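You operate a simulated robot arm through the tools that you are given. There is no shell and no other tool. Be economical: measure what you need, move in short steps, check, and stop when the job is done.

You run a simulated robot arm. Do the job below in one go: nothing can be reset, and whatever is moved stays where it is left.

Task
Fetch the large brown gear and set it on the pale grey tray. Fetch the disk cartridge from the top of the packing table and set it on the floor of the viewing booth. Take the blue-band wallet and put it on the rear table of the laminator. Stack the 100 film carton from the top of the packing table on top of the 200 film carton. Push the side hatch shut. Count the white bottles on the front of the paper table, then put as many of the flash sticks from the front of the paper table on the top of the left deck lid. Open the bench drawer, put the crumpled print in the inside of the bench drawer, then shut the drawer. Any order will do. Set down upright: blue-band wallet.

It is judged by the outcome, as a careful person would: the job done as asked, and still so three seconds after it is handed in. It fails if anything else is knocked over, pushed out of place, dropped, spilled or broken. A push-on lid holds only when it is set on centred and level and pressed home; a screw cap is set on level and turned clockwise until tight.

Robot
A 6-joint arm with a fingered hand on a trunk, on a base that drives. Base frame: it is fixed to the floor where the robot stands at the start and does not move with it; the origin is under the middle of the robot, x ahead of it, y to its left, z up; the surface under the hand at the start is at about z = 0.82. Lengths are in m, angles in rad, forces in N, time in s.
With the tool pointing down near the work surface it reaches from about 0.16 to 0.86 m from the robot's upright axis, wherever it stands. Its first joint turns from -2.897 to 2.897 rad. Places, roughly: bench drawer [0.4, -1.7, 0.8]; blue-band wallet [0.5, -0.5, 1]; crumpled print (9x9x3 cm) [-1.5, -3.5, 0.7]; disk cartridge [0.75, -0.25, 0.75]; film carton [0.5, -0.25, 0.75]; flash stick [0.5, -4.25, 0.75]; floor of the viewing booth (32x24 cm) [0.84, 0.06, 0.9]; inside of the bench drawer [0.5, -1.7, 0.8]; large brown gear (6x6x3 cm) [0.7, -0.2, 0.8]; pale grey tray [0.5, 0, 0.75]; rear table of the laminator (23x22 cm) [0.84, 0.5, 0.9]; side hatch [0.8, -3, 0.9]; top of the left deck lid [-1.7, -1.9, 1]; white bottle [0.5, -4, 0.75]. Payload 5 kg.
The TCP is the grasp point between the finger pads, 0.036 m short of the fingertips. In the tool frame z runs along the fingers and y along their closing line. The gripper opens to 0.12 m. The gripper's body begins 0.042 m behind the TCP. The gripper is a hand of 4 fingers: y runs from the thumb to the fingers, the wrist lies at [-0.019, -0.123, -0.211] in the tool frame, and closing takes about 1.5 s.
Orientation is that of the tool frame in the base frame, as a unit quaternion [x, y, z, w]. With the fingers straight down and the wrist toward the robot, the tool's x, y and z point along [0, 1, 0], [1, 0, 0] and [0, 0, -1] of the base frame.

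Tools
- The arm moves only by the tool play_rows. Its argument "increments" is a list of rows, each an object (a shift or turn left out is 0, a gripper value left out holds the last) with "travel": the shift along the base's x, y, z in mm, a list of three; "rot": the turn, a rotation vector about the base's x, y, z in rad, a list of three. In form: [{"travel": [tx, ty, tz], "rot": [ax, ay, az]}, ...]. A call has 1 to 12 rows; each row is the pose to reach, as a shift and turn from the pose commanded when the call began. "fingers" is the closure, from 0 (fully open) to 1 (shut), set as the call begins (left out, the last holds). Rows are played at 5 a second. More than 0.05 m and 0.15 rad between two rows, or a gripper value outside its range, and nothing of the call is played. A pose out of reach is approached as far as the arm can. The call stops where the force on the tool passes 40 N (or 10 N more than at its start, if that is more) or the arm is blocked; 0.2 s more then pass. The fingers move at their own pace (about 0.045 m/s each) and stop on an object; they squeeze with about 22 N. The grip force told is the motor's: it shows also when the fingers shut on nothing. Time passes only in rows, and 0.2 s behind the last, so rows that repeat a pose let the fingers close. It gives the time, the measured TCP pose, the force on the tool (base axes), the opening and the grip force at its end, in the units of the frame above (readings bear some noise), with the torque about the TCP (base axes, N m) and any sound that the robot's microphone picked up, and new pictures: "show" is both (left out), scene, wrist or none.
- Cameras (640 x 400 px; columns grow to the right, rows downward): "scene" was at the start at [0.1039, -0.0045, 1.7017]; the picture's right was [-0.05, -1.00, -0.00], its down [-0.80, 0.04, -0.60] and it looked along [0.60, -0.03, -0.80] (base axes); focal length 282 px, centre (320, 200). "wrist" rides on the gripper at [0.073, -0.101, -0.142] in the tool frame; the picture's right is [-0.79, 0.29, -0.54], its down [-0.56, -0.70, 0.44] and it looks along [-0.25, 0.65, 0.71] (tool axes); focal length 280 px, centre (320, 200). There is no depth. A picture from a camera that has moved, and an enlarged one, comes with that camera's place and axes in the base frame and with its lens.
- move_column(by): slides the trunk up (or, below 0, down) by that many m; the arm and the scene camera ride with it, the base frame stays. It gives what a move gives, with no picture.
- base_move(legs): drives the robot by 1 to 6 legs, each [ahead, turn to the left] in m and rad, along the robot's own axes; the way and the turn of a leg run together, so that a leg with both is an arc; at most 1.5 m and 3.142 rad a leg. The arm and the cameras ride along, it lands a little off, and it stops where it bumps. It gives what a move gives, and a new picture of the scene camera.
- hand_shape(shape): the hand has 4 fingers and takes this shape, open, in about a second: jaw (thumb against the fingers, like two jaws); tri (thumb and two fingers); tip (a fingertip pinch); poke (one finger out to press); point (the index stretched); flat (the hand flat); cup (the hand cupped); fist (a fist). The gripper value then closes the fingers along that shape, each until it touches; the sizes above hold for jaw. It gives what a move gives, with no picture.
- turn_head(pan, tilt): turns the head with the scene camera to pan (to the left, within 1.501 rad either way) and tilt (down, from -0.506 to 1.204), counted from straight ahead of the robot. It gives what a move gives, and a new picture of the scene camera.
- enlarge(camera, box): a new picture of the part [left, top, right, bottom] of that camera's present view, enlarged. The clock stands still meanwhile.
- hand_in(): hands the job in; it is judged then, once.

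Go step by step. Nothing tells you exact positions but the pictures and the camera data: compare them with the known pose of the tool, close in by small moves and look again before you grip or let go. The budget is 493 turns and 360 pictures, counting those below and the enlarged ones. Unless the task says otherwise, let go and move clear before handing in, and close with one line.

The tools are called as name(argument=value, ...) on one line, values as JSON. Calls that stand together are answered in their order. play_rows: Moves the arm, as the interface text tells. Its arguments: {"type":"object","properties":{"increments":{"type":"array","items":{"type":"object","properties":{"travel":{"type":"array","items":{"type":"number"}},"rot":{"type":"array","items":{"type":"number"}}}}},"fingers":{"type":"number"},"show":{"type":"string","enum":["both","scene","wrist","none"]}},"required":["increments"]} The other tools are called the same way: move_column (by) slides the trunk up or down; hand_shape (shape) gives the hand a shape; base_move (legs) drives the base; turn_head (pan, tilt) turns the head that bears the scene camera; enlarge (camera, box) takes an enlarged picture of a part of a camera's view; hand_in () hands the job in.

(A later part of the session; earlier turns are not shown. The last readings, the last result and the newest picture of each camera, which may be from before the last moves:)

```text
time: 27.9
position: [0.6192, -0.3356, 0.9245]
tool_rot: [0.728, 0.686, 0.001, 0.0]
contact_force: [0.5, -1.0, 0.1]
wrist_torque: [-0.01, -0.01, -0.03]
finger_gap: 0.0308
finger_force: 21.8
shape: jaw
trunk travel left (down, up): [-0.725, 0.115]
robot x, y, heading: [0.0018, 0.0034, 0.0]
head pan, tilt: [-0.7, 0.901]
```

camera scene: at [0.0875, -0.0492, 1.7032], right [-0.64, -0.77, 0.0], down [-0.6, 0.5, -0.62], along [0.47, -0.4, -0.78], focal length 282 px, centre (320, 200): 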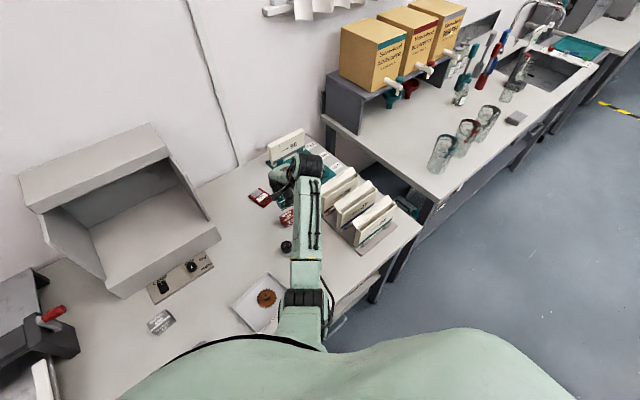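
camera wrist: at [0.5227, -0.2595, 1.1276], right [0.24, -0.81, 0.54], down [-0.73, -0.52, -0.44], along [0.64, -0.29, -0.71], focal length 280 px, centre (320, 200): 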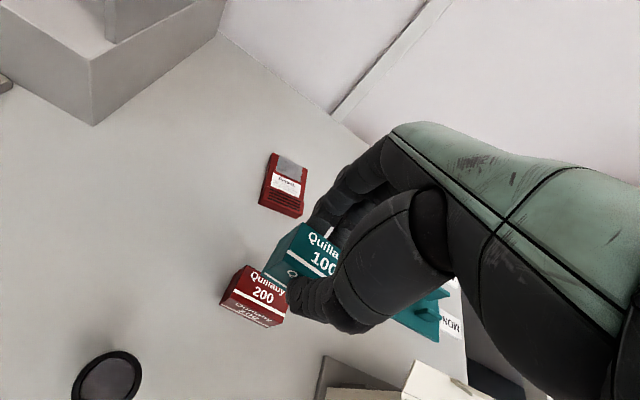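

play_rows(increments=[{"travel": [0, 0, -2]}], show="none")

enlarge(camera="wrist", box=[220, 160, 400, 350])

play_rows(increments=[{"travel": [0, 0, -1.5]}], show="none")

```text
time: 28.3
position: [0.6193, -0.3363, 0.9221]
tool_rot: [0.728, 0.685, 0.0, 0.001]
contact_force: [-0.4, -0.2, 1.2]
wrist_torque: [-0.06, 0.01, -0.03]
finger_gap: 0.0306
finger_force: 21.6
shape: jaw
trunk travel left (down, up): [-0.725, 0.115]
robot x, y, heading: [0.0017, 0.0011, 0.002]
head pan, tilt: [-0.7, 0.901]
```

```text
2.11 times, centred on (310, 255) of wrist
camera zoom: at [0.5217, -0.2575, 1.0651], right [0.24, -0.81, 0.54], down [-0.73, -0.52, -0.44], along [0.64, -0.29, -0.71], focal length 590 px, centre (341, 84)
```

zoom: 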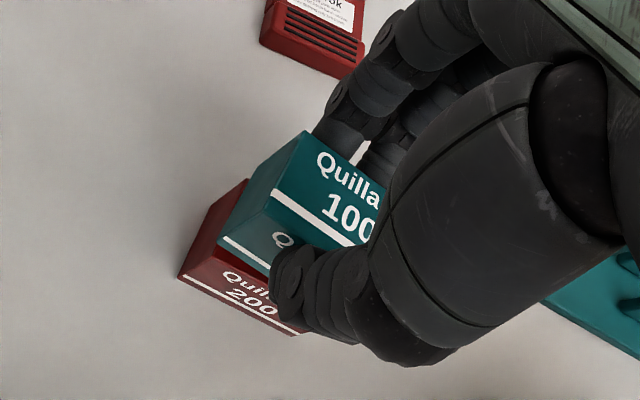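

```text
time: 28.7
position: [0.6195, -0.3359, 0.9206]
tool_rot: [0.728, 0.685, 0.0, 0.0]
contact_force: [-0.2, 1.0, 0.6]
wrist_torque: [0.04, 0.0, 0.01]
finger_gap: 0.0306
finger_force: 22.1
shape: jaw
trunk travel left (down, up): [-0.725, 0.115]
robot x, y, heading: [-0.0021, 0.0019, 0.005]
head pan, tilt: [-0.7, 0.901]
```

play_rows(increments=[{"travel": [0, 1, -1.5], "rot": [0, 0, 0.02]}], show="none")

play_rows(increments=[{"travel": [0, 0, -1.5]}], show="none")

enlarge(camera="scene", box=[260, 190, 320, 230])

```text
time: 29.1
position: [0.6201, -0.3345, 0.9191]
tool_rot: [0.721, 0.693, -0.001, 0.0]
contact_force: [-0.6, 1.0, -0.5]
wrist_torque: [0.03, 0.01, 0.03]
finger_gap: 0.0309
finger_force: 21.7
shape: jaw
trunk travel left (down, up): [-0.725, 0.115]
robot x, y, heading: [-0.0004, -0.0003, 0.0]
head pan, tilt: [-0.7, 0.901]
```

```text
time: 29.5
position: [0.6198, -0.3345, 0.918]
tool_rot: [0.721, 0.693, 0.0, 0.0]
contact_force: [0.6, 0.2, -0.1]
wrist_torque: [-0.02, -0.03, -0.02]
finger_gap: 0.0307
finger_force: 22.5
shape: jaw
trunk travel left (down, up): [-0.725, 0.115]
robot x, y, heading: [-0.0002, 0.0006, -0.003]
head pan, tilt: [-0.7, 0.901]
```

```text
10.00 times, centred on (290, 210) of scene
camera zoom: at [0.0875, -0.0494, 1.7033], right [-0.64, -0.76, 0.0], down [-0.6, 0.5, -0.62], along [0.48, -0.4, -0.78], focal length 2819 px, centre (620, 100)
```

zoom: 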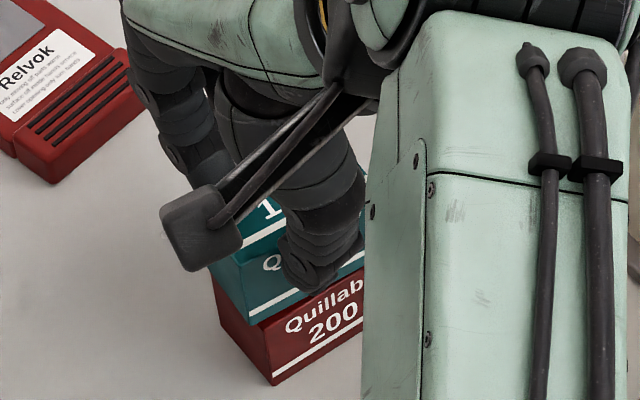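

play_rows(increments=[{"travel": [0, 0, -1.5]}], show="none")

play_rows(increments=[{"travel": [0, 0, -1.5]}], show="none")

enlarge(camera="scene", box=[260, 190, 320, 230])

enlarge(camera="wrist", box=[220, 160, 400, 350])

```text
time: 29.9
position: [0.6201, -0.3351, 0.917]
tool_rot: [0.721, 0.693, 0.0, 0.0]
contact_force: [0.3, 0.9, 0.6]
wrist_torque: [0.0, -0.03, 0.0]
finger_gap: 0.0308
finger_force: 21.8
shape: jaw
trunk travel left (down, up): [-0.725, 0.115]
robot x, y, heading: [0.0016, 0.0003, -0.004]
head pan, tilt: [-0.7, 0.901]
```

```text
time: 30.3
position: [0.6187, -0.3353, 0.9142]
tool_rot: [0.721, 0.693, 0.0, 0.001]
contact_force: [0.8, -0.5, -0.4]
wrist_torque: [0.02, -0.01, 0.01]
finger_gap: 0.0309
finger_force: 22.2
shape: jaw
trunk travel left (down, up): [-0.725, 0.115]
robot x, y, heading: [0.0027, -0.0023, 0.004]
head pan, tilt: [-0.7, 0.901]
```

```text
10.00 times, centred on (290, 210) of scene
camera zoom: at [0.0875, -0.0494, 1.7033], right [-0.64, -0.76, 0.0], down [-0.6, 0.5, -0.62], along [0.48, -0.4, -0.78], focal length 2819 px, centre (620, 100)
```

zoom: 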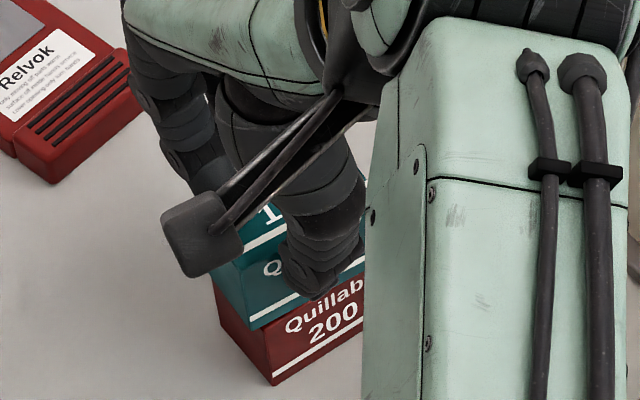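

```text
2.11 times, centred on (310, 255) of wrist
camera zoom: at [0.5202, -0.2585, 1.0579], right [0.26, -0.8, 0.54], down [-0.72, -0.53, -0.44], along [0.64, -0.28, -0.71], focal length 590 px, centre (341, 84)
```

zoom: 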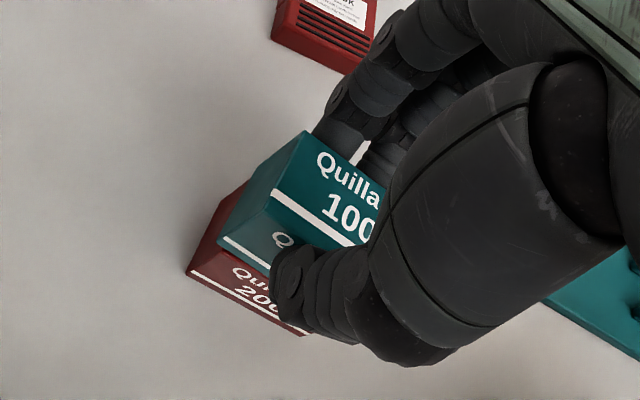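

play_rows(increments=[{"travel": [0, 0, -1.5]}], show="none")

play_rows(increments=[{"travel": [0, 0, -1.5]}], show="none")

play_rows(increments=[{"travel": [0, 0, -1.5]}], show="none")

enlarge(camera="scene", box=[260, 190, 320, 230])

```text
time: 30.7
position: [0.6197, -0.3352, 0.9149]
tool_rot: [0.721, 0.692, 0.0, 0.0]
contact_force: [0.2, -0.4, 0.7]
wrist_torque: [0.04, 0.01, 0.0]
finger_gap: 0.0307
finger_force: 22.0
shape: jaw
trunk travel left (down, up): [-0.725, 0.115]
robot x, y, heading: [-0.0019, -0.0017, -0.002]
head pan, tilt: [-0.7, 0.901]
```

```text
time: 31.1
position: [0.6188, -0.3352, 0.9143]
tool_rot: [0.721, 0.693, 0.001, -0.001]
contact_force: [-0.4, -0.6, 4.5]
wrist_torque: [-0.02, -0.02, 0.01]
finger_gap: 0.0309
finger_force: 22.2
shape: jaw
trunk travel left (down, up): [-0.725, 0.115]
robot x, y, heading: [0.0006, 0.0031, -0.002]
head pan, tilt: [-0.7, 0.901]
```

```text
time: 31.5
position: [0.6191, -0.3345, 0.9127]
tool_rot: [0.721, 0.693, 0.0, 0.003]
contact_force: [-0.9, 0.3, 11.6]
wrist_torque: [-0.04, 0.0, -0.02]
finger_gap: 0.0317
finger_force: 21.8
shape: jaw
trunk travel left (down, up): [-0.725, 0.115]
robot x, y, heading: [0.0024, 0.0028, -0.0]
head pan, tilt: [-0.7, 0.901]
```

```text
10.00 times, centred on (290, 210) of scene
camera zoom: at [0.0855, -0.0483, 1.7036], right [-0.64, -0.76, 0.0], down [-0.6, 0.5, -0.62], along [0.48, -0.4, -0.78], focal length 2819 px, centre (620, 100)
```

zoom: 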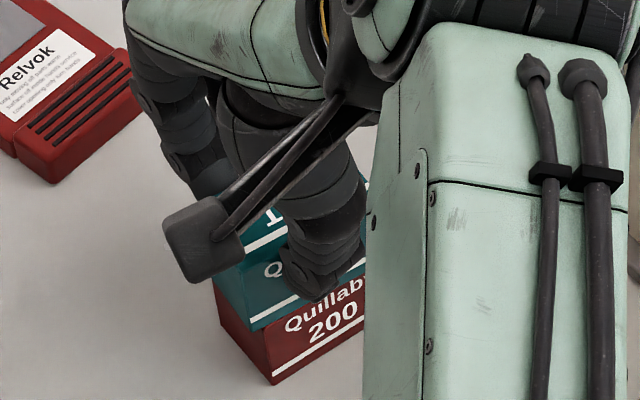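

Contact at last (11 N). Before releasing I check alignment with a closer zoom.

enlarge(camera="scene", box=[276, 212, 300, 230])

enlarge(camera="wrist", box=[260, 210, 340, 320])

```text
16.00 times, centred on (288, 221) of scene
camera zoom: at [0.0855, -0.0483, 1.7036], right [-0.64, -0.76, 0.0], down [-0.6, 0.5, -0.62], along [0.48, -0.4, -0.78], focal length 4510 px, centre (832, -136)
```

zoom: 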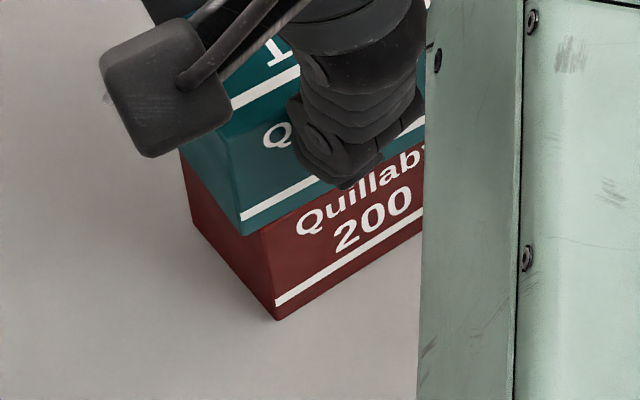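

```text
3.64 times, centred on (300, 265) of wrist
camera zoom: at [0.5195, -0.2583, 1.0554], right [0.25, -0.8, 0.54], down [-0.72, -0.53, -0.44], along [0.64, -0.28, -0.71], focal length 1020 px, centre (393, -36)
```

zoom: 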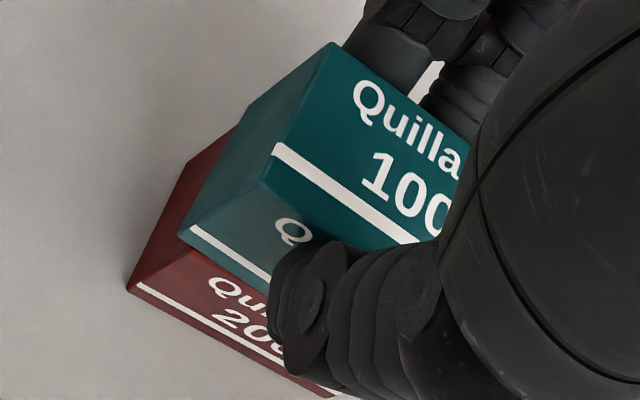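

Carton 100 sits about 4–5 mm too far in +y. I lift slightly, shift and re-lower.

play_rows(increments=[{"travel": [0, 0, 4]}, {"travel": [0, -4.5, 4]}, {"travel": [0, -4.5, 1]}, {"travel": [0, -4.5, -0.5]}], show="none")

enlarge(camera="scene", box=[276, 212, 300, 230])

enlarge(camera="wrist", box=[260, 210, 340, 320])

```text
time: 32.5
position: [0.6191, -0.3388, 0.9139]
tool_rot: [0.721, 0.693, 0.001, 0.002]
contact_force: [-1.2, 1.7, 11.6]
wrist_torque: [0.01, 0.05, 0.05]
finger_gap: 0.0313
finger_force: 22.0
shape: jaw
trunk travel left (down, up): [-0.725, 0.115]
robot x, y, heading: [0.0024, 0.0018, 0.0]
head pan, tilt: [-0.7, 0.901]
```

```text
16.00 times, centred on (288, 221) of scene
camera zoom: at [0.0855, -0.0481, 1.7036], right [-0.64, -0.77, 0.0], down [-0.6, 0.5, -0.62], along [0.48, -0.4, -0.78], focal length 4510 px, centre (832, -136)
```

zoom: 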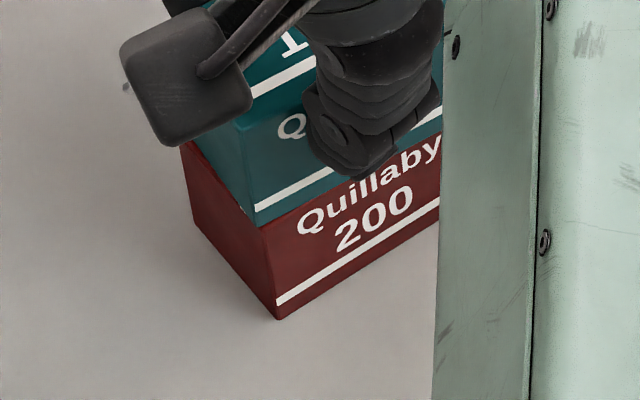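

```text
3.64 times, centred on (300, 265) of wrist
camera zoom: at [0.5193, -0.2623, 1.0553], right [0.25, -0.8, 0.54], down [-0.72, -0.53, -0.44], along [0.64, -0.28, -0.71], focal length 1020 px, centre (393, -36)
```

zoom: 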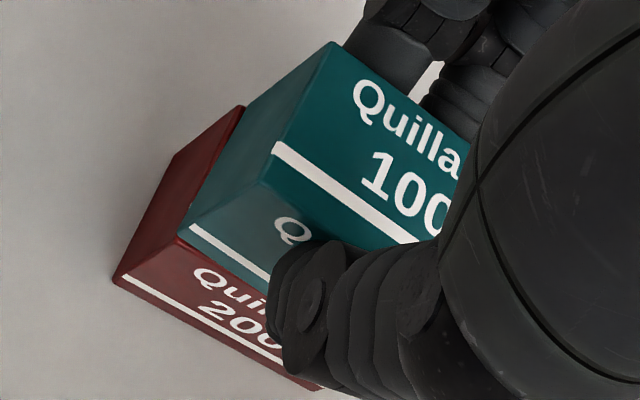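

Well aligned now, resting on the lower carton. I release gently and rise.

play_rows(increments=[{"travel": [0, 0, 1]}, {"travel": [0, 0, 1]}, {"travel": [0, 0, 1]}, {"travel": [0, 0, 1]}, {"travel": [0, 0, 1]}, {"travel": [0, 0, 1]}], fingers=0.3, show="none")

play_rows(increments=[{"travel": [0, 0, 20]}, {"travel": [0, 0, 60]}, {"travel": [0, 0, 100]}, {"travel": [0, 0, 130]}], fingers=0, show="wrist")

```text
time: 33.9
position: [0.6193, -0.3405, 0.9121]
tool_rot: [0.721, 0.693, 0.0, 0.0]
contact_force: [-0.5, -0.9, 0.3]
wrist_torque: [-0.02, 0.01, 0.02]
finger_gap: 0.0836
finger_force: 0.0
shape: jaw
trunk travel left (down, up): [-0.725, 0.115]
robot x, y, heading: [-0.0017, -0.0002, 0.0]
head pan, tilt: [-0.7, 0.901]
```

```text
time: 34.9
position: [0.6186, -0.3389, 1.0411]
tool_rot: [0.721, 0.692, -0.001, -0.001]
contact_force: [-0.4, 0.4, 0.8]
wrist_torque: [0.01, 0.0, -0.04]
finger_gap: 0.1198
finger_force: 0.1
shape: jaw
trunk travel left (down, up): [-0.725, 0.115]
robot x, y, heading: [-0.0021, -0.0009, -0.001]
head pan, tilt: [-0.7, 0.901]
camera wrist: at [0.5197, -0.2629, 1.1843], right [0.26, -0.8, 0.54], down [-0.72, -0.53, -0.44], along [0.64, -0.28, -0.72], focal length 280 px, centre (320, 200)
```

wrist: 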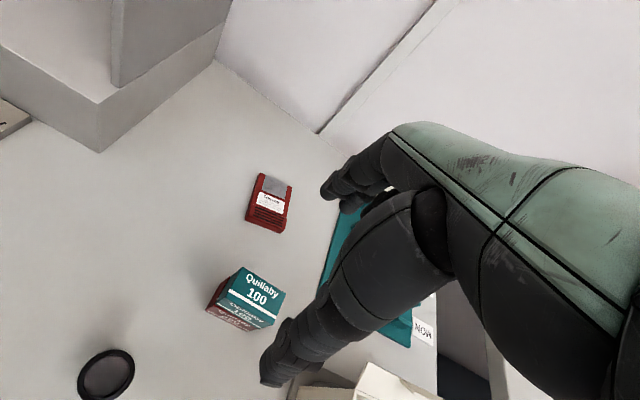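

The stack stands. Now the booth: I look at its geometry, and at the laminator.

turn_head(pan=0.3, tilt=0.8)

enlarge(camera="scene", box=[290, 80, 490, 240])

enlarge(camera="scene", box=[160, 120, 340, 300])

```text
time: 36.2
position: [0.6189, -0.3397, 1.0413]
tool_rot: [0.722, 0.692, 0.0, 0.0]
contact_force: [-1.1, -0.3, -0.3]
wrist_torque: [-0.02, 0.03, 0.0]
finger_gap: 0.1198
finger_force: 0.1
shape: jaw
trunk travel left (down, up): [-0.725, 0.115]
robot x, y, heading: [0.0001, 0.0005, 0.0]
head pan, tilt: [0.3, 0.799]
camera scene: at [0.1068, 0.023, 1.7112], right [0.29, -0.96, 0.0], down [-0.69, -0.21, -0.7], along [0.67, 0.21, -0.72], focal length 282 px, centre (320, 200)
```

scene: 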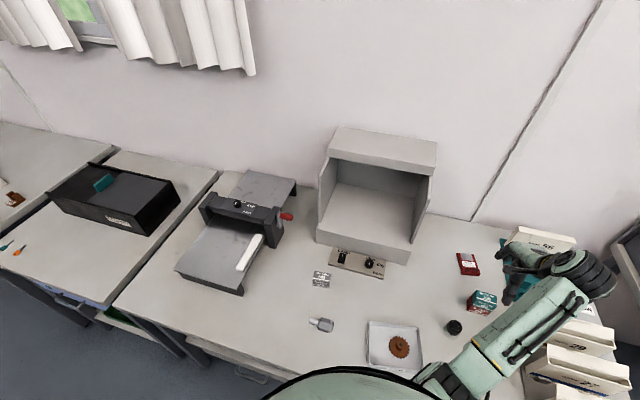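

```text
2.50 times, centred on (390, 160) of scene
camera zoom: at [0.1068, 0.023, 1.7112], right [0.29, -0.96, 0.0], down [-0.69, -0.21, -0.7], along [0.67, 0.21, -0.72], focal length 705 px, centre (145, 300)
```

zoom: 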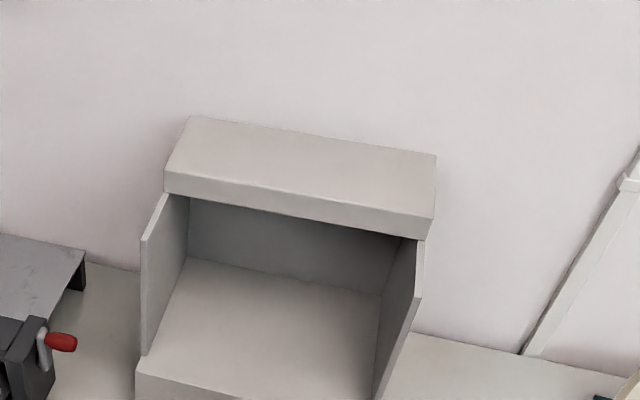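

```text
2.22 times, centred on (250, 210) of scene
camera zoom: at [0.1068, 0.023, 1.7112], right [0.29, -0.96, 0.0], down [-0.69, -0.21, -0.7], along [0.67, 0.21, -0.72], focal length 626 px, centre (476, 178)
```

zoom: 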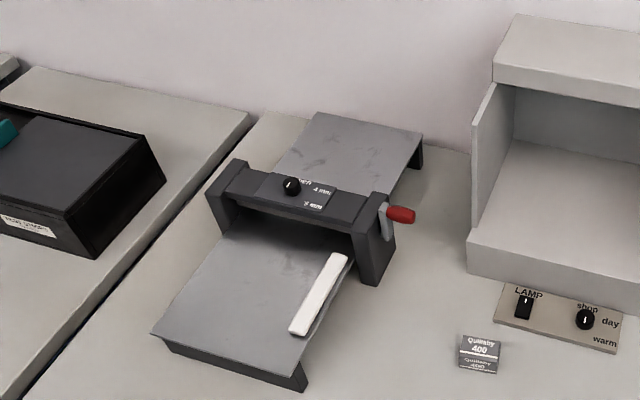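

The booth floor's front half (x 0.71–0.83, z≈0.93) is open to the sky, so I can set the cartridge there from above. I move over the cartridge, turning the hand to its yaw.

play_rows(increments=[{"travel": [45, 5, 0], "rot": [0, 0, 0.08]}, {"travel": [90, 10, 0], "rot": [0, 0, 0.16]}, {"travel": [130, 15, -10], "rot": [0, 0, 0.23]}, {"travel": [153, 17, -40], "rot": [0, 0, 0.23]}, {"travel": [153, 17, -80], "rot": [0, 0, 0.23]}], show="wrist")

```text
time: 37.4
position: [0.7728, -0.323, 0.9613]
tool_rot: [0.637, 0.771, 0.0, 0.001]
contact_force: [0.5, 0.6, 0.0]
wrist_torque: [0.02, 0.0, -0.02]
finger_gap: 0.1201
finger_force: 0.1
shape: jaw
trunk travel left (down, up): [-0.725, 0.115]
robot x, y, heading: [-0.0006, 0.0023, 0.0]
head pan, tilt: [0.3, 0.799]
camera wrist: at [0.6598, -0.2711, 1.104], right [0.43, -0.72, 0.54], down [-0.58, -0.68, -0.44], along [0.69, -0.12, -0.71], focal length 280 px, centre (320, 200)
```

wrist: 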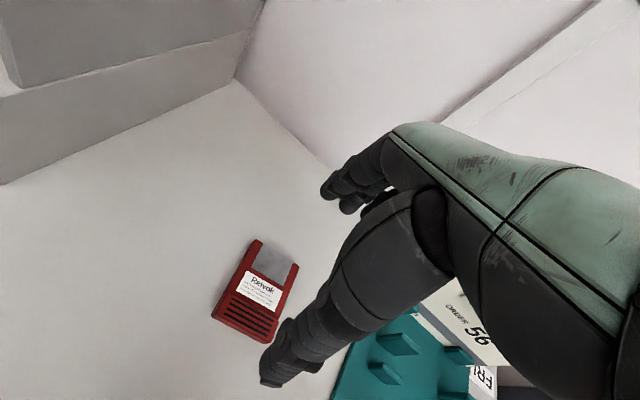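

Cartridge centre about (0.780,-0.320). Descending and gripping along its length.

play_rows(increments=[{"travel": [7, 3, -40]}, {"travel": [7, 3, -80]}, {"travel": [7, 3, -97]}], show="wrist")

```text
time: 38.2
position: [0.7519, -0.3163, 0.8791]
tool_rot: [0.637, 0.771, 0.0, 0.001]
contact_force: [0.3, -1.1, 0.8]
wrist_torque: [-0.01, 0.06, 0.01]
finger_gap: 0.1198
finger_force: 0.0
shape: jaw
out of reach, approached as far as the arm can: row 1, 2, 3
trunk travel left (down, up): [-0.725, 0.115]
robot x, y, heading: [0.0018, -0.0023, 0.001]
head pan, tilt: [0.3, 0.799]
camera wrist: at [0.6385, -0.2645, 1.0216], right [0.43, -0.72, 0.54], down [-0.58, -0.68, -0.44], along [0.69, -0.13, -0.71], focal length 280 px, centre (320, 200)
```

wrist: 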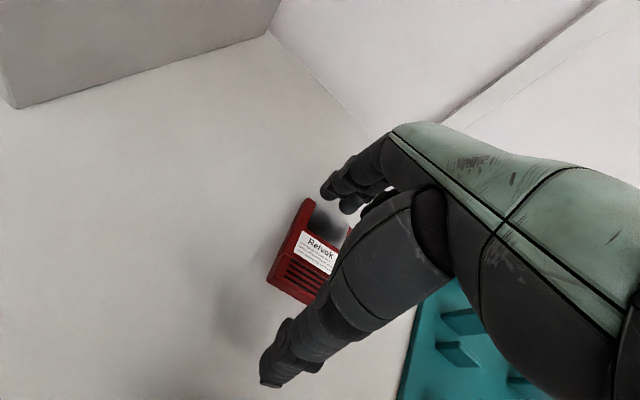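

It is at the edge of reach. I rise and lower the trunk to gain reach.

play_rows(increments=[{"travel": [0, 0, 40]}, {"travel": [0, 0, 85]}, {"travel": [0, 0, 130]}, {"travel": [0, 0, 175]}], show="none")

move_column(by=-0.12)

```text
time: 38.5
position: [0.7344, -0.3042, 0.8716]
tool_rot: [0.638, 0.769, 0.0, -0.032]
contact_force: [-0.6, -0.8, 10.1]
wrist_torque: [-0.02, -0.87, -0.02]
finger_gap: 0.1197
finger_force: 0.0
shape: jaw
trunk travel left (down, up): [-0.725, 0.115]
robot x, y, heading: [0.0, 0.0002, 0.001]
head pan, tilt: [0.3, 0.799]
stopped in row 1: the force on the tool passed its limit at 68 N (the readings are from after the stop); the commanded pose is now the measured one
```

```text
time: 39.0
position: [0.743, -0.3066, 0.8698]
tool_rot: [0.639, 0.769, 0.006, -0.023]
contact_force: [-5.8, 4.9, 24.6]
wrist_torque: [0.22, -1.5, 0.37]
finger_gap: 0.1172
finger_force: 0.1
shape: jaw
trunk travel left (down, up): [-0.714, 0.126]
robot x, y, heading: [-0.0022, 0.0001, 0.0]
head pan, tilt: [0.3, 0.799]
stopped: the force on the tool passed its limit at 46 N (the readings are from after the stop); the commanded pose is now the measured one
```

The arm lurched into contact. I look before doing anything else.

turn_head(pan=-0.4, tilt=0.9)

enlarge(camera="wrist", box=[0, 0, 640, 400])

enlarge(camera="scene", box=[270, 80, 420, 220])

```text
time: 40.0
position: [0.7392, -0.3059, 0.8692]
tool_rot: [0.639, 0.769, 0.004, -0.023]
contact_force: [-3.9, 2.7, 31.1]
wrist_torque: [0.07, -2.14, 0.22]
finger_gap: 0.1172
finger_force: 0.0
shape: jaw
trunk travel left (down, up): [-0.714, 0.126]
robot x, y, heading: [-0.0015, 0.0026, -0.001]
head pan, tilt: [-0.4, 0.901]
camera scene: at [0.0924, -0.0271, 1.6925], right [-0.39, -0.92, 0.0], down [-0.72, 0.3, -0.62], along [0.58, -0.24, -0.78], focal length 282 px, centre (320, 200)
```

scene: 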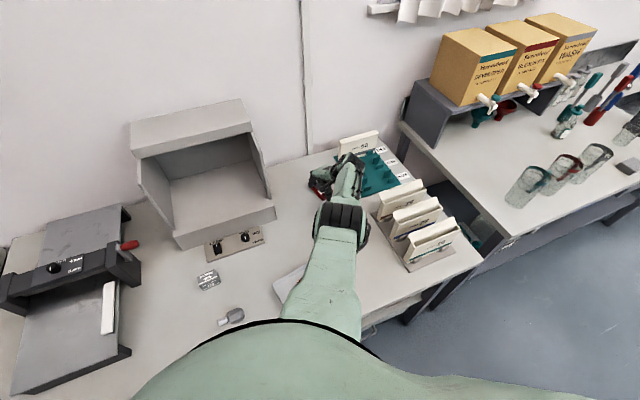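

```text
1.00 times, centred on (320, 200) of wrist (not enlarged: the box is as wide or as high as the picture)
camera zoom: at [0.6296, -0.2588, 1.0165], right [0.44, -0.74, 0.5], down [-0.6, -0.66, -0.45], along [0.66, -0.1, -0.74], focal length 280 px, centre (320, 200)
```

zoom: 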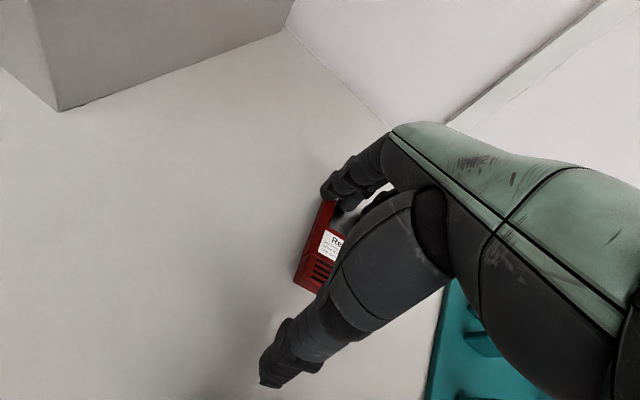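

```text
2.86 times, centred on (345, 150) of scene
camera zoom: at [0.0924, -0.0271, 1.6925], right [-0.39, -0.92, 0.0], down [-0.72, 0.3, -0.62], along [0.58, -0.24, -0.78], focal length 805 px, centre (249, 343)
```

zoom: 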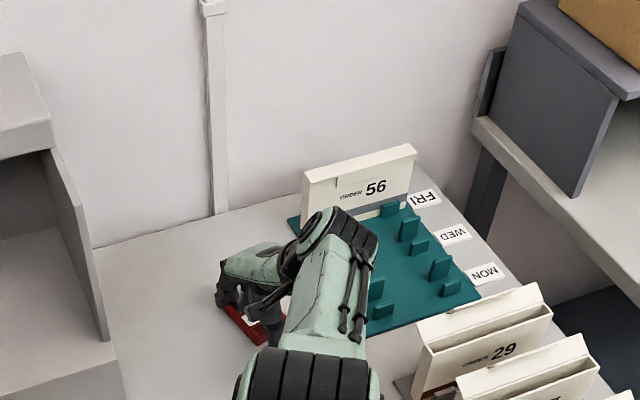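

The arm is stretched with its elbow low and is pressing down. I raise the trunk, which lifts everything together.

move_column(by=0.1)

turn_head(pan=-0.4, tilt=0.9)

enlarge(camera="scene", box=[270, 80, 420, 280])

enlarge(camera="wrist", box=[0, 0, 640, 400])

```text
time: 41.4
position: [0.7414, -0.3067, 0.964]
tool_rot: [0.639, 0.769, 0.003, -0.028]
contact_force: [-0.3, 0.5, 0.3]
wrist_torque: [0.0, -0.02, 0.0]
finger_gap: 0.1199
finger_force: 0.0
shape: jaw
trunk travel left (down, up): [-0.814, 0.026]
robot x, y, heading: [-0.0015, 0.0008, 0.0]
head pan, tilt: [-0.4, 0.901]
```

```text
time: 42.0
position: [0.7413, -0.3072, 0.9621]
tool_rot: [0.639, 0.769, 0.003, -0.027]
contact_force: [-0.3, 0.4, 1.6]
wrist_torque: [0.01, 0.01, -0.01]
finger_gap: 0.12
finger_force: 0.0
shape: jaw
trunk travel left (down, up): [-0.814, 0.026]
robot x, y, heading: [0.0026, -0.0021, 0.001]
head pan, tilt: [-0.4, 0.901]
camera scene: at [0.0993, -0.03, 1.7919], right [-0.39, -0.92, 0.0], down [-0.72, 0.3, -0.62], along [0.57, -0.24, -0.78], focal length 282 px, centre (320, 200)
```

scene: 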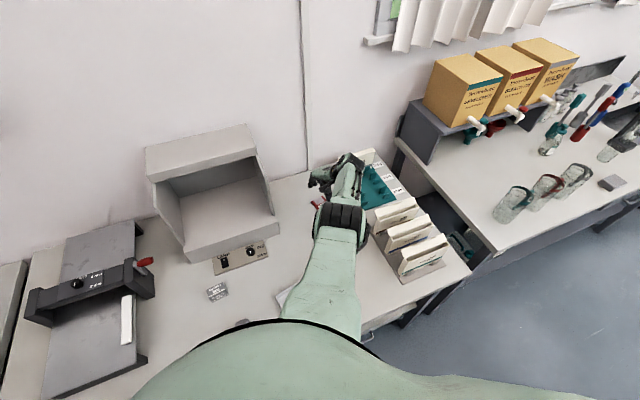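

```text
2.00 times, centred on (345, 180) of scene
camera zoom: at [0.0993, -0.03, 1.7919], right [-0.39, -0.92, 0.0], down [-0.72, 0.3, -0.62], along [0.57, -0.24, -0.78], focal length 564 px, centre (270, 240)
```

zoom: 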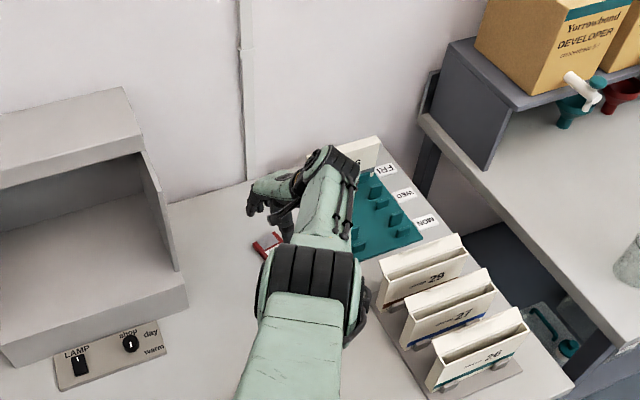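

```text
1.00 times, centred on (320, 200) of wrist (not enlarged: the box is as wide or as high as the picture)
camera zoom: at [0.6329, -0.2599, 1.112], right [0.45, -0.74, 0.5], down [-0.6, -0.66, -0.45], along [0.66, -0.1, -0.74], focal length 280 px, centre (320, 200)
```

zoom: 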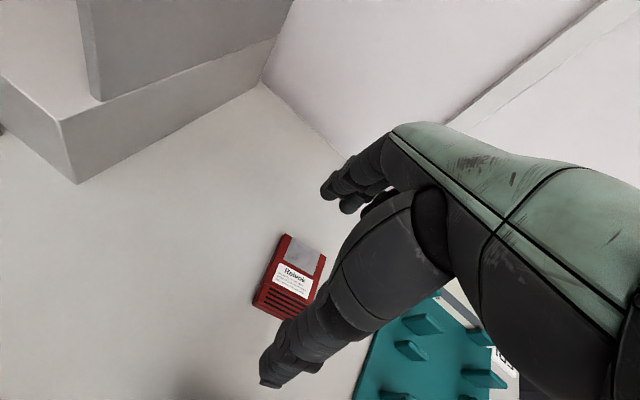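

Free of contact and the cartridge is still flat. I retract and raise in small steps.

play_rows(increments=[{"travel": [-15, 5, 5]}, {"travel": [-30, 10, 10]}], show="scene")

```text
time: 42.6
position: [0.7097, -0.2963, 0.9735]
tool_rot: [0.639, 0.769, 0.002, -0.026]
contact_force: [-0.6, -0.3, -0.3]
wrist_torque: [-0.03, 0.01, 0.01]
finger_gap: 0.1198
finger_force: 0.0
shape: jaw
trunk travel left (down, up): [-0.814, 0.026]
robot x, y, heading: [-0.0006, 0.0016, -0.0]
head pan, tilt: [-0.4, 0.901]
camera scene: at [0.0984, -0.0295, 1.792], right [-0.39, -0.92, 0.0], down [-0.72, 0.3, -0.62], along [0.57, -0.24, -0.78], focal length 282 px, centre (320, 200)
```

scene: 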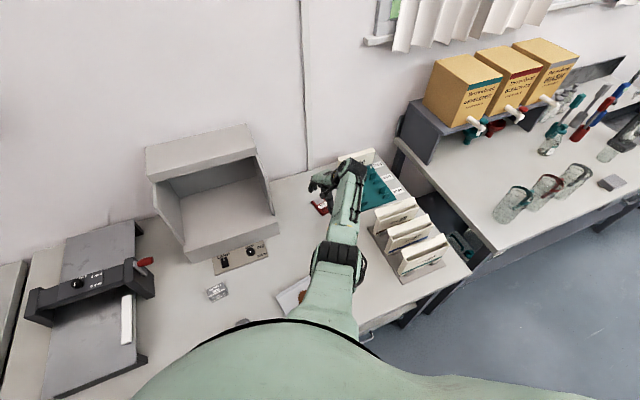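

play_rows(increments=[{"travel": [-20, 10, 20]}, {"travel": [-40, 40, 50]}, {"travel": [-50, 75, 80]}, {"travel": [-60, 110, 110]}, {"travel": [-70, 150, 130]}], show="both")

enlarge(camera="scene", box=[290, 160, 430, 280])

```text
time: 43.8
position: [0.6408, -0.1445, 1.1048]
tool_rot: [0.639, 0.769, 0.002, -0.027]
contact_force: [-0.5, 0.6, 0.3]
wrist_torque: [-0.01, 0.0, -0.02]
finger_gap: 0.1198
finger_force: 0.1
shape: jaw
trunk travel left (down, up): [-0.814, 0.026]
robot x, y, heading: [-0.001, 0.0014, 0.0]
head pan, tilt: [-0.4, 0.901]
camera scene: at [0.0984, -0.0274, 1.7919], right [-0.39, -0.92, 0.0], down [-0.72, 0.3, -0.62], along [0.57, -0.24, -0.78], focal length 282 px, centre (320, 200)
camera wrist: at [0.5325, -0.0976, 1.254], right [0.45, -0.74, 0.5], down [-0.6, -0.66, -0.45], along [0.66, -0.1, -0.74], focal length 280 px, centre (320, 200)
```

scene: 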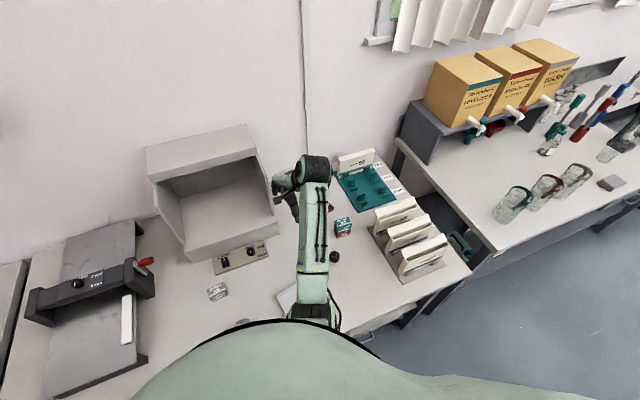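
wrist: 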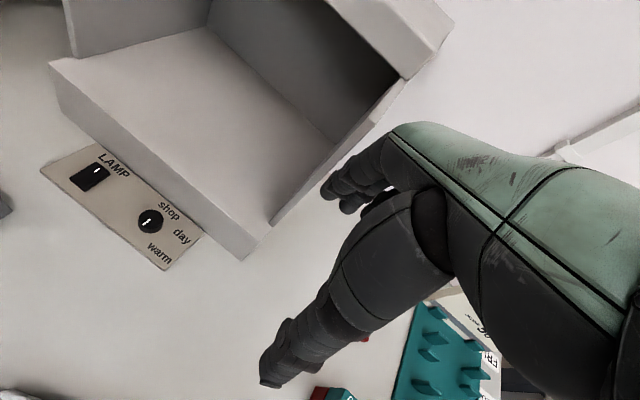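

```text
3.33 times, centred on (360, 220) of scene
camera zoom: at [0.0984, -0.0274, 1.7919], right [-0.39, -0.92, 0.0], down [-0.72, 0.3, -0.62], along [0.57, -0.24, -0.78], focal length 940 px, centre (187, 133)
```

zoom: 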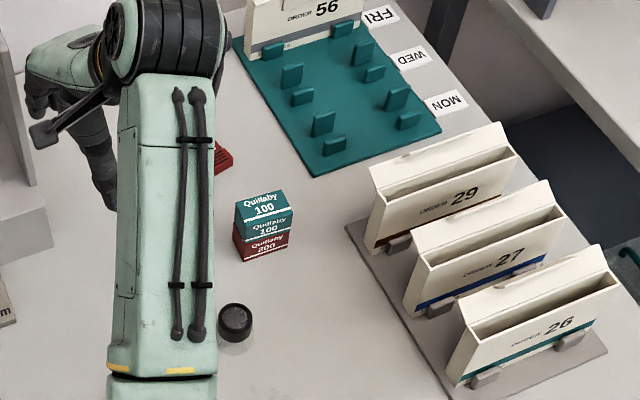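

The stack is intact. I straighten the tool, raise the hand, then lower the trunk for more reach.

play_rows(increments=[{"travel": [0, 0, 30], "rot": [-0.038, -0.039, 0]}, {"travel": [0, 0, 70], "rot": [-0.038, -0.039, 0]}, {"travel": [0, 0, 90], "rot": [-0.038, -0.039, 0]}], show="none")

```text
time: 44.6
position: [0.6411, -0.1459, 1.1938]
tool_rot: [0.638, 0.77, 0.0, 0.0]
contact_force: [-0.1, -0.1, -0.9]
wrist_torque: [0.02, 0.01, 0.02]
finger_gap: 0.1199
finger_force: 0.1
shape: jaw
trunk travel left (down, up): [-0.814, 0.026]
robot x, y, heading: [0.0032, 0.0003, -0.002]
head pan, tilt: [-0.4, 0.901]
```

move_column(by=-0.24)

turn_head(pan=-0.4, tilt=0.9)

```text
time: 47.1
position: [0.6413, -0.1466, 0.9541]
tool_rot: [0.639, 0.769, 0.001, 0.0]
contact_force: [-0.7, 0.5, -0.2]
wrist_torque: [-0.01, 0.02, -0.01]
finger_gap: 0.1201
finger_force: 0.0
shape: jaw
trunk travel left (down, up): [-0.574, 0.266]
robot x, y, heading: [0.0016, -0.0004, -0.003]
head pan, tilt: [-0.4, 0.901]
```

```text
time: 47.7
position: [0.6413, -0.1454, 0.9536]
tool_rot: [0.639, 0.769, -0.001, 0.0]
contact_force: [-0.3, 0.2, 0.1]
wrist_torque: [-0.02, -0.01, -0.02]
finger_gap: 0.1198
finger_force: 0.1
shape: jaw
trunk travel left (down, up): [-0.574, 0.266]
robot x, y, heading: [0.0005, -0.0007, -0.005]
head pan, tilt: [-0.4, 0.901]
camera scene: at [0.0994, -0.0299, 1.5519], right [-0.39, -0.92, 0.0], down [-0.72, 0.3, -0.62], along [0.57, -0.24, -0.78], focal length 282 px, centre (320, 200)
```

scene: 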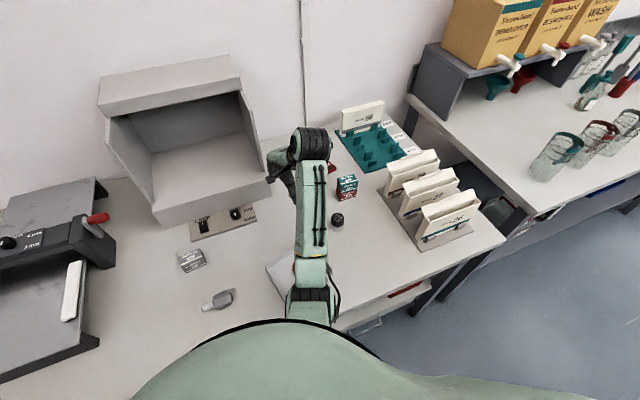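

Now to above the cartridge (0.775,-0.323).

play_rows(increments=[{"travel": [30, -35, 0]}, {"travel": [60, -70, 0]}, {"travel": [85, -105, 0]}, {"travel": [110, -145, 0]}, {"travel": [134, -177, 0]}], show="wrist")

```text
time: 48.9
position: [0.776, -0.3235, 0.953]
tool_rot: [0.639, 0.77, 0.0, 0.0]
contact_force: [-0.6, 0.0, 0.0]
wrist_torque: [0.01, 0.02, -0.03]
finger_gap: 0.1196
finger_force: 0.1
shape: jaw
trunk travel left (down, up): [-0.574, 0.266]
robot x, y, heading: [-0.0005, -0.0025, -0.001]
head pan, tilt: [-0.4, 0.901]
camera wrist: at [0.6621, -0.2723, 1.0958], right [0.43, -0.72, 0.54], down [-0.59, -0.68, -0.44], along [0.69, -0.13, -0.71], focal length 280 px, centre (320, 200)
```

wrist: 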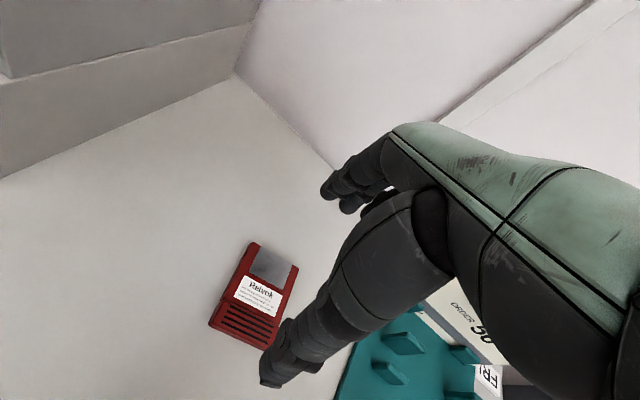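

play_rows(increments=[{"travel": [-3, -3, -30], "rot": [0, 0, 0.06]}, {"travel": [-3, -3, -60], "rot": [0, 0, 0.06]}, {"travel": [-3, -3, -78], "rot": [0, 0, 0.06]}], show="wrist")

```text
time: 49.7
position: [0.7724, -0.3267, 0.8762]
tool_rot: [0.615, 0.788, 0.0, -0.001]
contact_force: [-0.4, -0.1, -0.7]
wrist_torque: [0.02, 0.0, 0.04]
finger_gap: 0.1199
finger_force: 0.1
shape: jaw
trunk travel left (down, up): [-0.574, 0.266]
robot x, y, heading: [-0.0002, -0.0021, -0.001]
head pan, tilt: [-0.4, 0.901]
camera wrist: at [0.6551, -0.2811, 1.0183], right [0.47, -0.7, 0.54], down [-0.54, -0.71, -0.44], along [0.69, -0.09, -0.71], focal length 280 px, centre (320, 200)
```

wrist: 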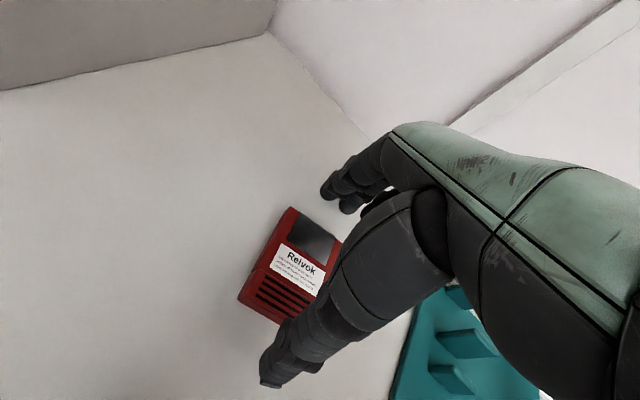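

play_rows(increments=[{"travel": [0, 0, -6]}, {"travel": [0, 0, -12]}], show="none")

play_rows(increments=[{"travel": [0, 0, 0]}, {"travel": [0, 0, 0]}, {"travel": [0, 0, 0]}, {"travel": [0, 0, 0]}, {"travel": [0, 0, 0]}, {"travel": [0, 0, 0]}], fingers=1, show="wrist")

```text
time: 50.3
position: [0.7721, -0.3261, 0.8645]
tool_rot: [0.616, 0.788, 0.001, -0.001]
contact_force: [-0.8, 0.1, 0.4]
wrist_torque: [0.03, 0.0, -0.03]
finger_gap: 0.1198
finger_force: 0.1
shape: jaw
trunk travel left (down, up): [-0.574, 0.266]
robot x, y, heading: [0.0022, 0.0012, -0.0]
head pan, tilt: [-0.4, 0.901]
```

```text
time: 51.7
position: [0.772, -0.3264, 0.8681]
tool_rot: [0.616, 0.788, 0.0, 0.001]
contact_force: [0.5, -1.0, 11.7]
wrist_torque: [0.03, -0.64, -0.08]
finger_gap: 0.0723
finger_force: 21.8
shape: jaw
trunk travel left (down, up): [-0.574, 0.266]
robot x, y, heading: [-0.0009, -0.0016, -0.001]
head pan, tilt: [-0.4, 0.901]
camera wrist: at [0.6544, -0.2808, 1.009], right [0.47, -0.7, 0.54], down [-0.54, -0.71, -0.44], along [0.7, -0.09, -0.71], focal length 280 px, centre (320, 200)
```

wrist: 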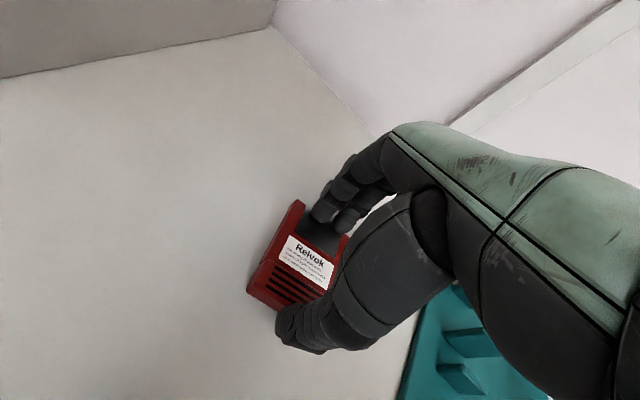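

I lift slightly to see whether it is held.

play_rows(increments=[{"travel": [0, 0, 8]}, {"travel": [0, 0, 15]}, {"travel": [0, 0, 15]}], show="wrist")

enlarge(camera="wrist", box=[220, 160, 400, 380])

```text
time: 52.5
position: [0.7721, -0.325, 0.878]
tool_rot: [0.615, 0.789, 0.0, -0.002]
contact_force: [-0.7, 0.6, -1.0]
wrist_torque: [0.03, -0.02, 0.02]
finger_gap: 0.0727
finger_force: 22.9
shape: jaw
trunk travel left (down, up): [-0.574, 0.266]
robot x, y, heading: [-0.0019, 0.0011, 0.005]
head pan, tilt: [-0.4, 0.901]
camera wrist: at [0.6561, -0.2808, 1.021], right [0.47, -0.7, 0.54], down [-0.54, -0.71, -0.44], along [0.69, -0.09, -0.72], focal length 280 px, centre (320, 200)
```

wrist: 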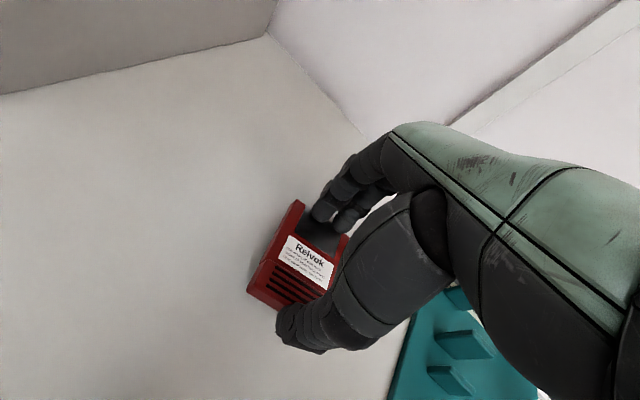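

```text
1.82 times, centred on (310, 270) of wrist
camera zoom: at [0.6561, -0.2808, 1.021], right [0.47, -0.7, 0.54], down [-0.54, -0.71, -0.44], along [0.69, -0.09, -0.72], focal length 510 px, centre (338, 73)
```

zoom: 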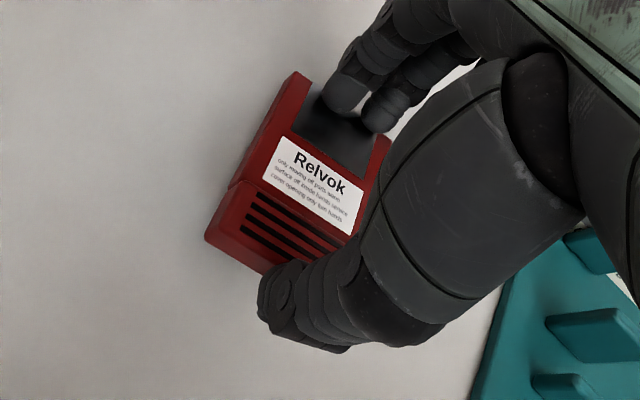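

It is held. I lift it, pull back and bring it in front of the booth.

play_rows(increments=[{"travel": [0, 0, 40]}, {"travel": [0, 0, 85]}, {"travel": [-35, 10, 115]}, {"travel": [-75, 30, 135], "rot": [0, 0, -0.06]}, {"travel": [-110, 60, 150], "rot": [0, 0, -0.12]}, {"travel": [-125, 105, 155], "rot": [0, 0, -0.18]}, {"travel": [-125, 150, 155], "rot": [0, 0, -0.25]}, {"travel": [-125, 195, 155], "rot": [0, 0, -0.25]}, {"travel": [-125, 240, 155], "rot": [0, 0, -0.25]}, {"travel": [-125, 285, 155], "rot": [0, 0, -0.25]}, {"travel": [-125, 330, 155], "rot": [0, 0, -0.25]}, {"travel": [-125, 375, 155], "rot": [0, 0, -0.25]}], show="wrist")

turn_head(pan=0.2, tilt=0.7)

```text
time: 55.1
position: [0.6489, 0.0496, 1.0336]
tool_rot: [0.71, 0.705, 0.0, 0.0]
contact_force: [-0.2, 0.2, -0.9]
wrist_torque: [-0.05, 0.02, 0.0]
finger_gap: 0.0723
finger_force: 21.4
shape: jaw
trunk travel left (down, up): [-0.574, 0.266]
robot x, y, heading: [0.0024, -0.0053, 0.005]
head pan, tilt: [-0.4, 0.901]
camera wrist: at [0.5467, 0.122, 1.1764], right [0.28, -0.79, 0.54], down [-0.7, -0.56, -0.44], along [0.65, -0.26, -0.71], focal length 280 px, centre (320, 200)
```

wrist: 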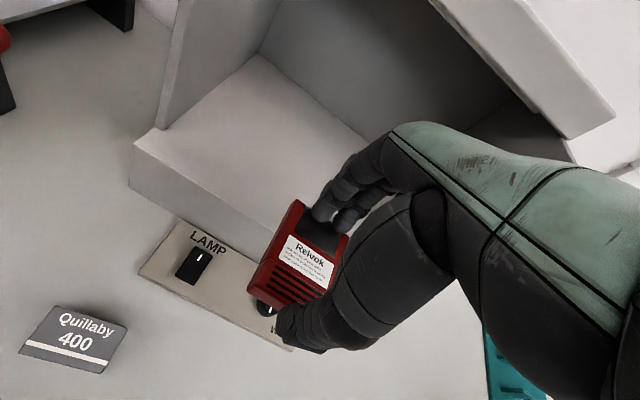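

```text
time: 56.1
position: [0.6493, 0.0463, 1.0334]
tool_rot: [0.709, 0.705, 0.0, -0.001]
contact_force: [-0.5, 0.4, -0.4]
wrist_torque: [0.03, 0.02, -0.02]
finger_gap: 0.0721
finger_force: 21.7
shape: jaw
trunk travel left (down, up): [-0.574, 0.266]
robot x, y, heading: [-0.0003, -0.0019, -0.0]
head pan, tilt: [0.201, 0.7]
camera scene: at [0.1132, 0.0166, 1.568], right [0.2, -0.98, 0.0], down [-0.63, -0.13, -0.76], along [0.75, 0.15, -0.64], focal length 282 px, centre (320, 200)
```

scene: 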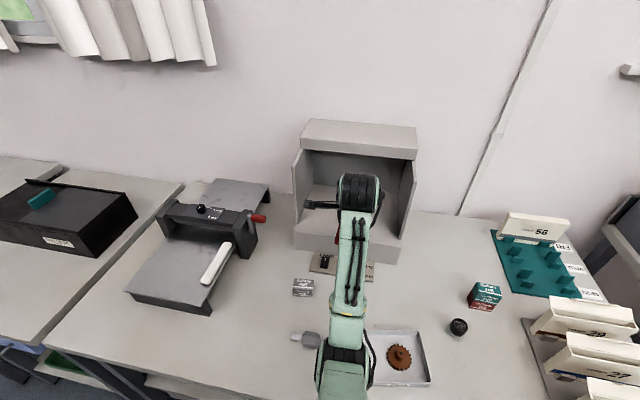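

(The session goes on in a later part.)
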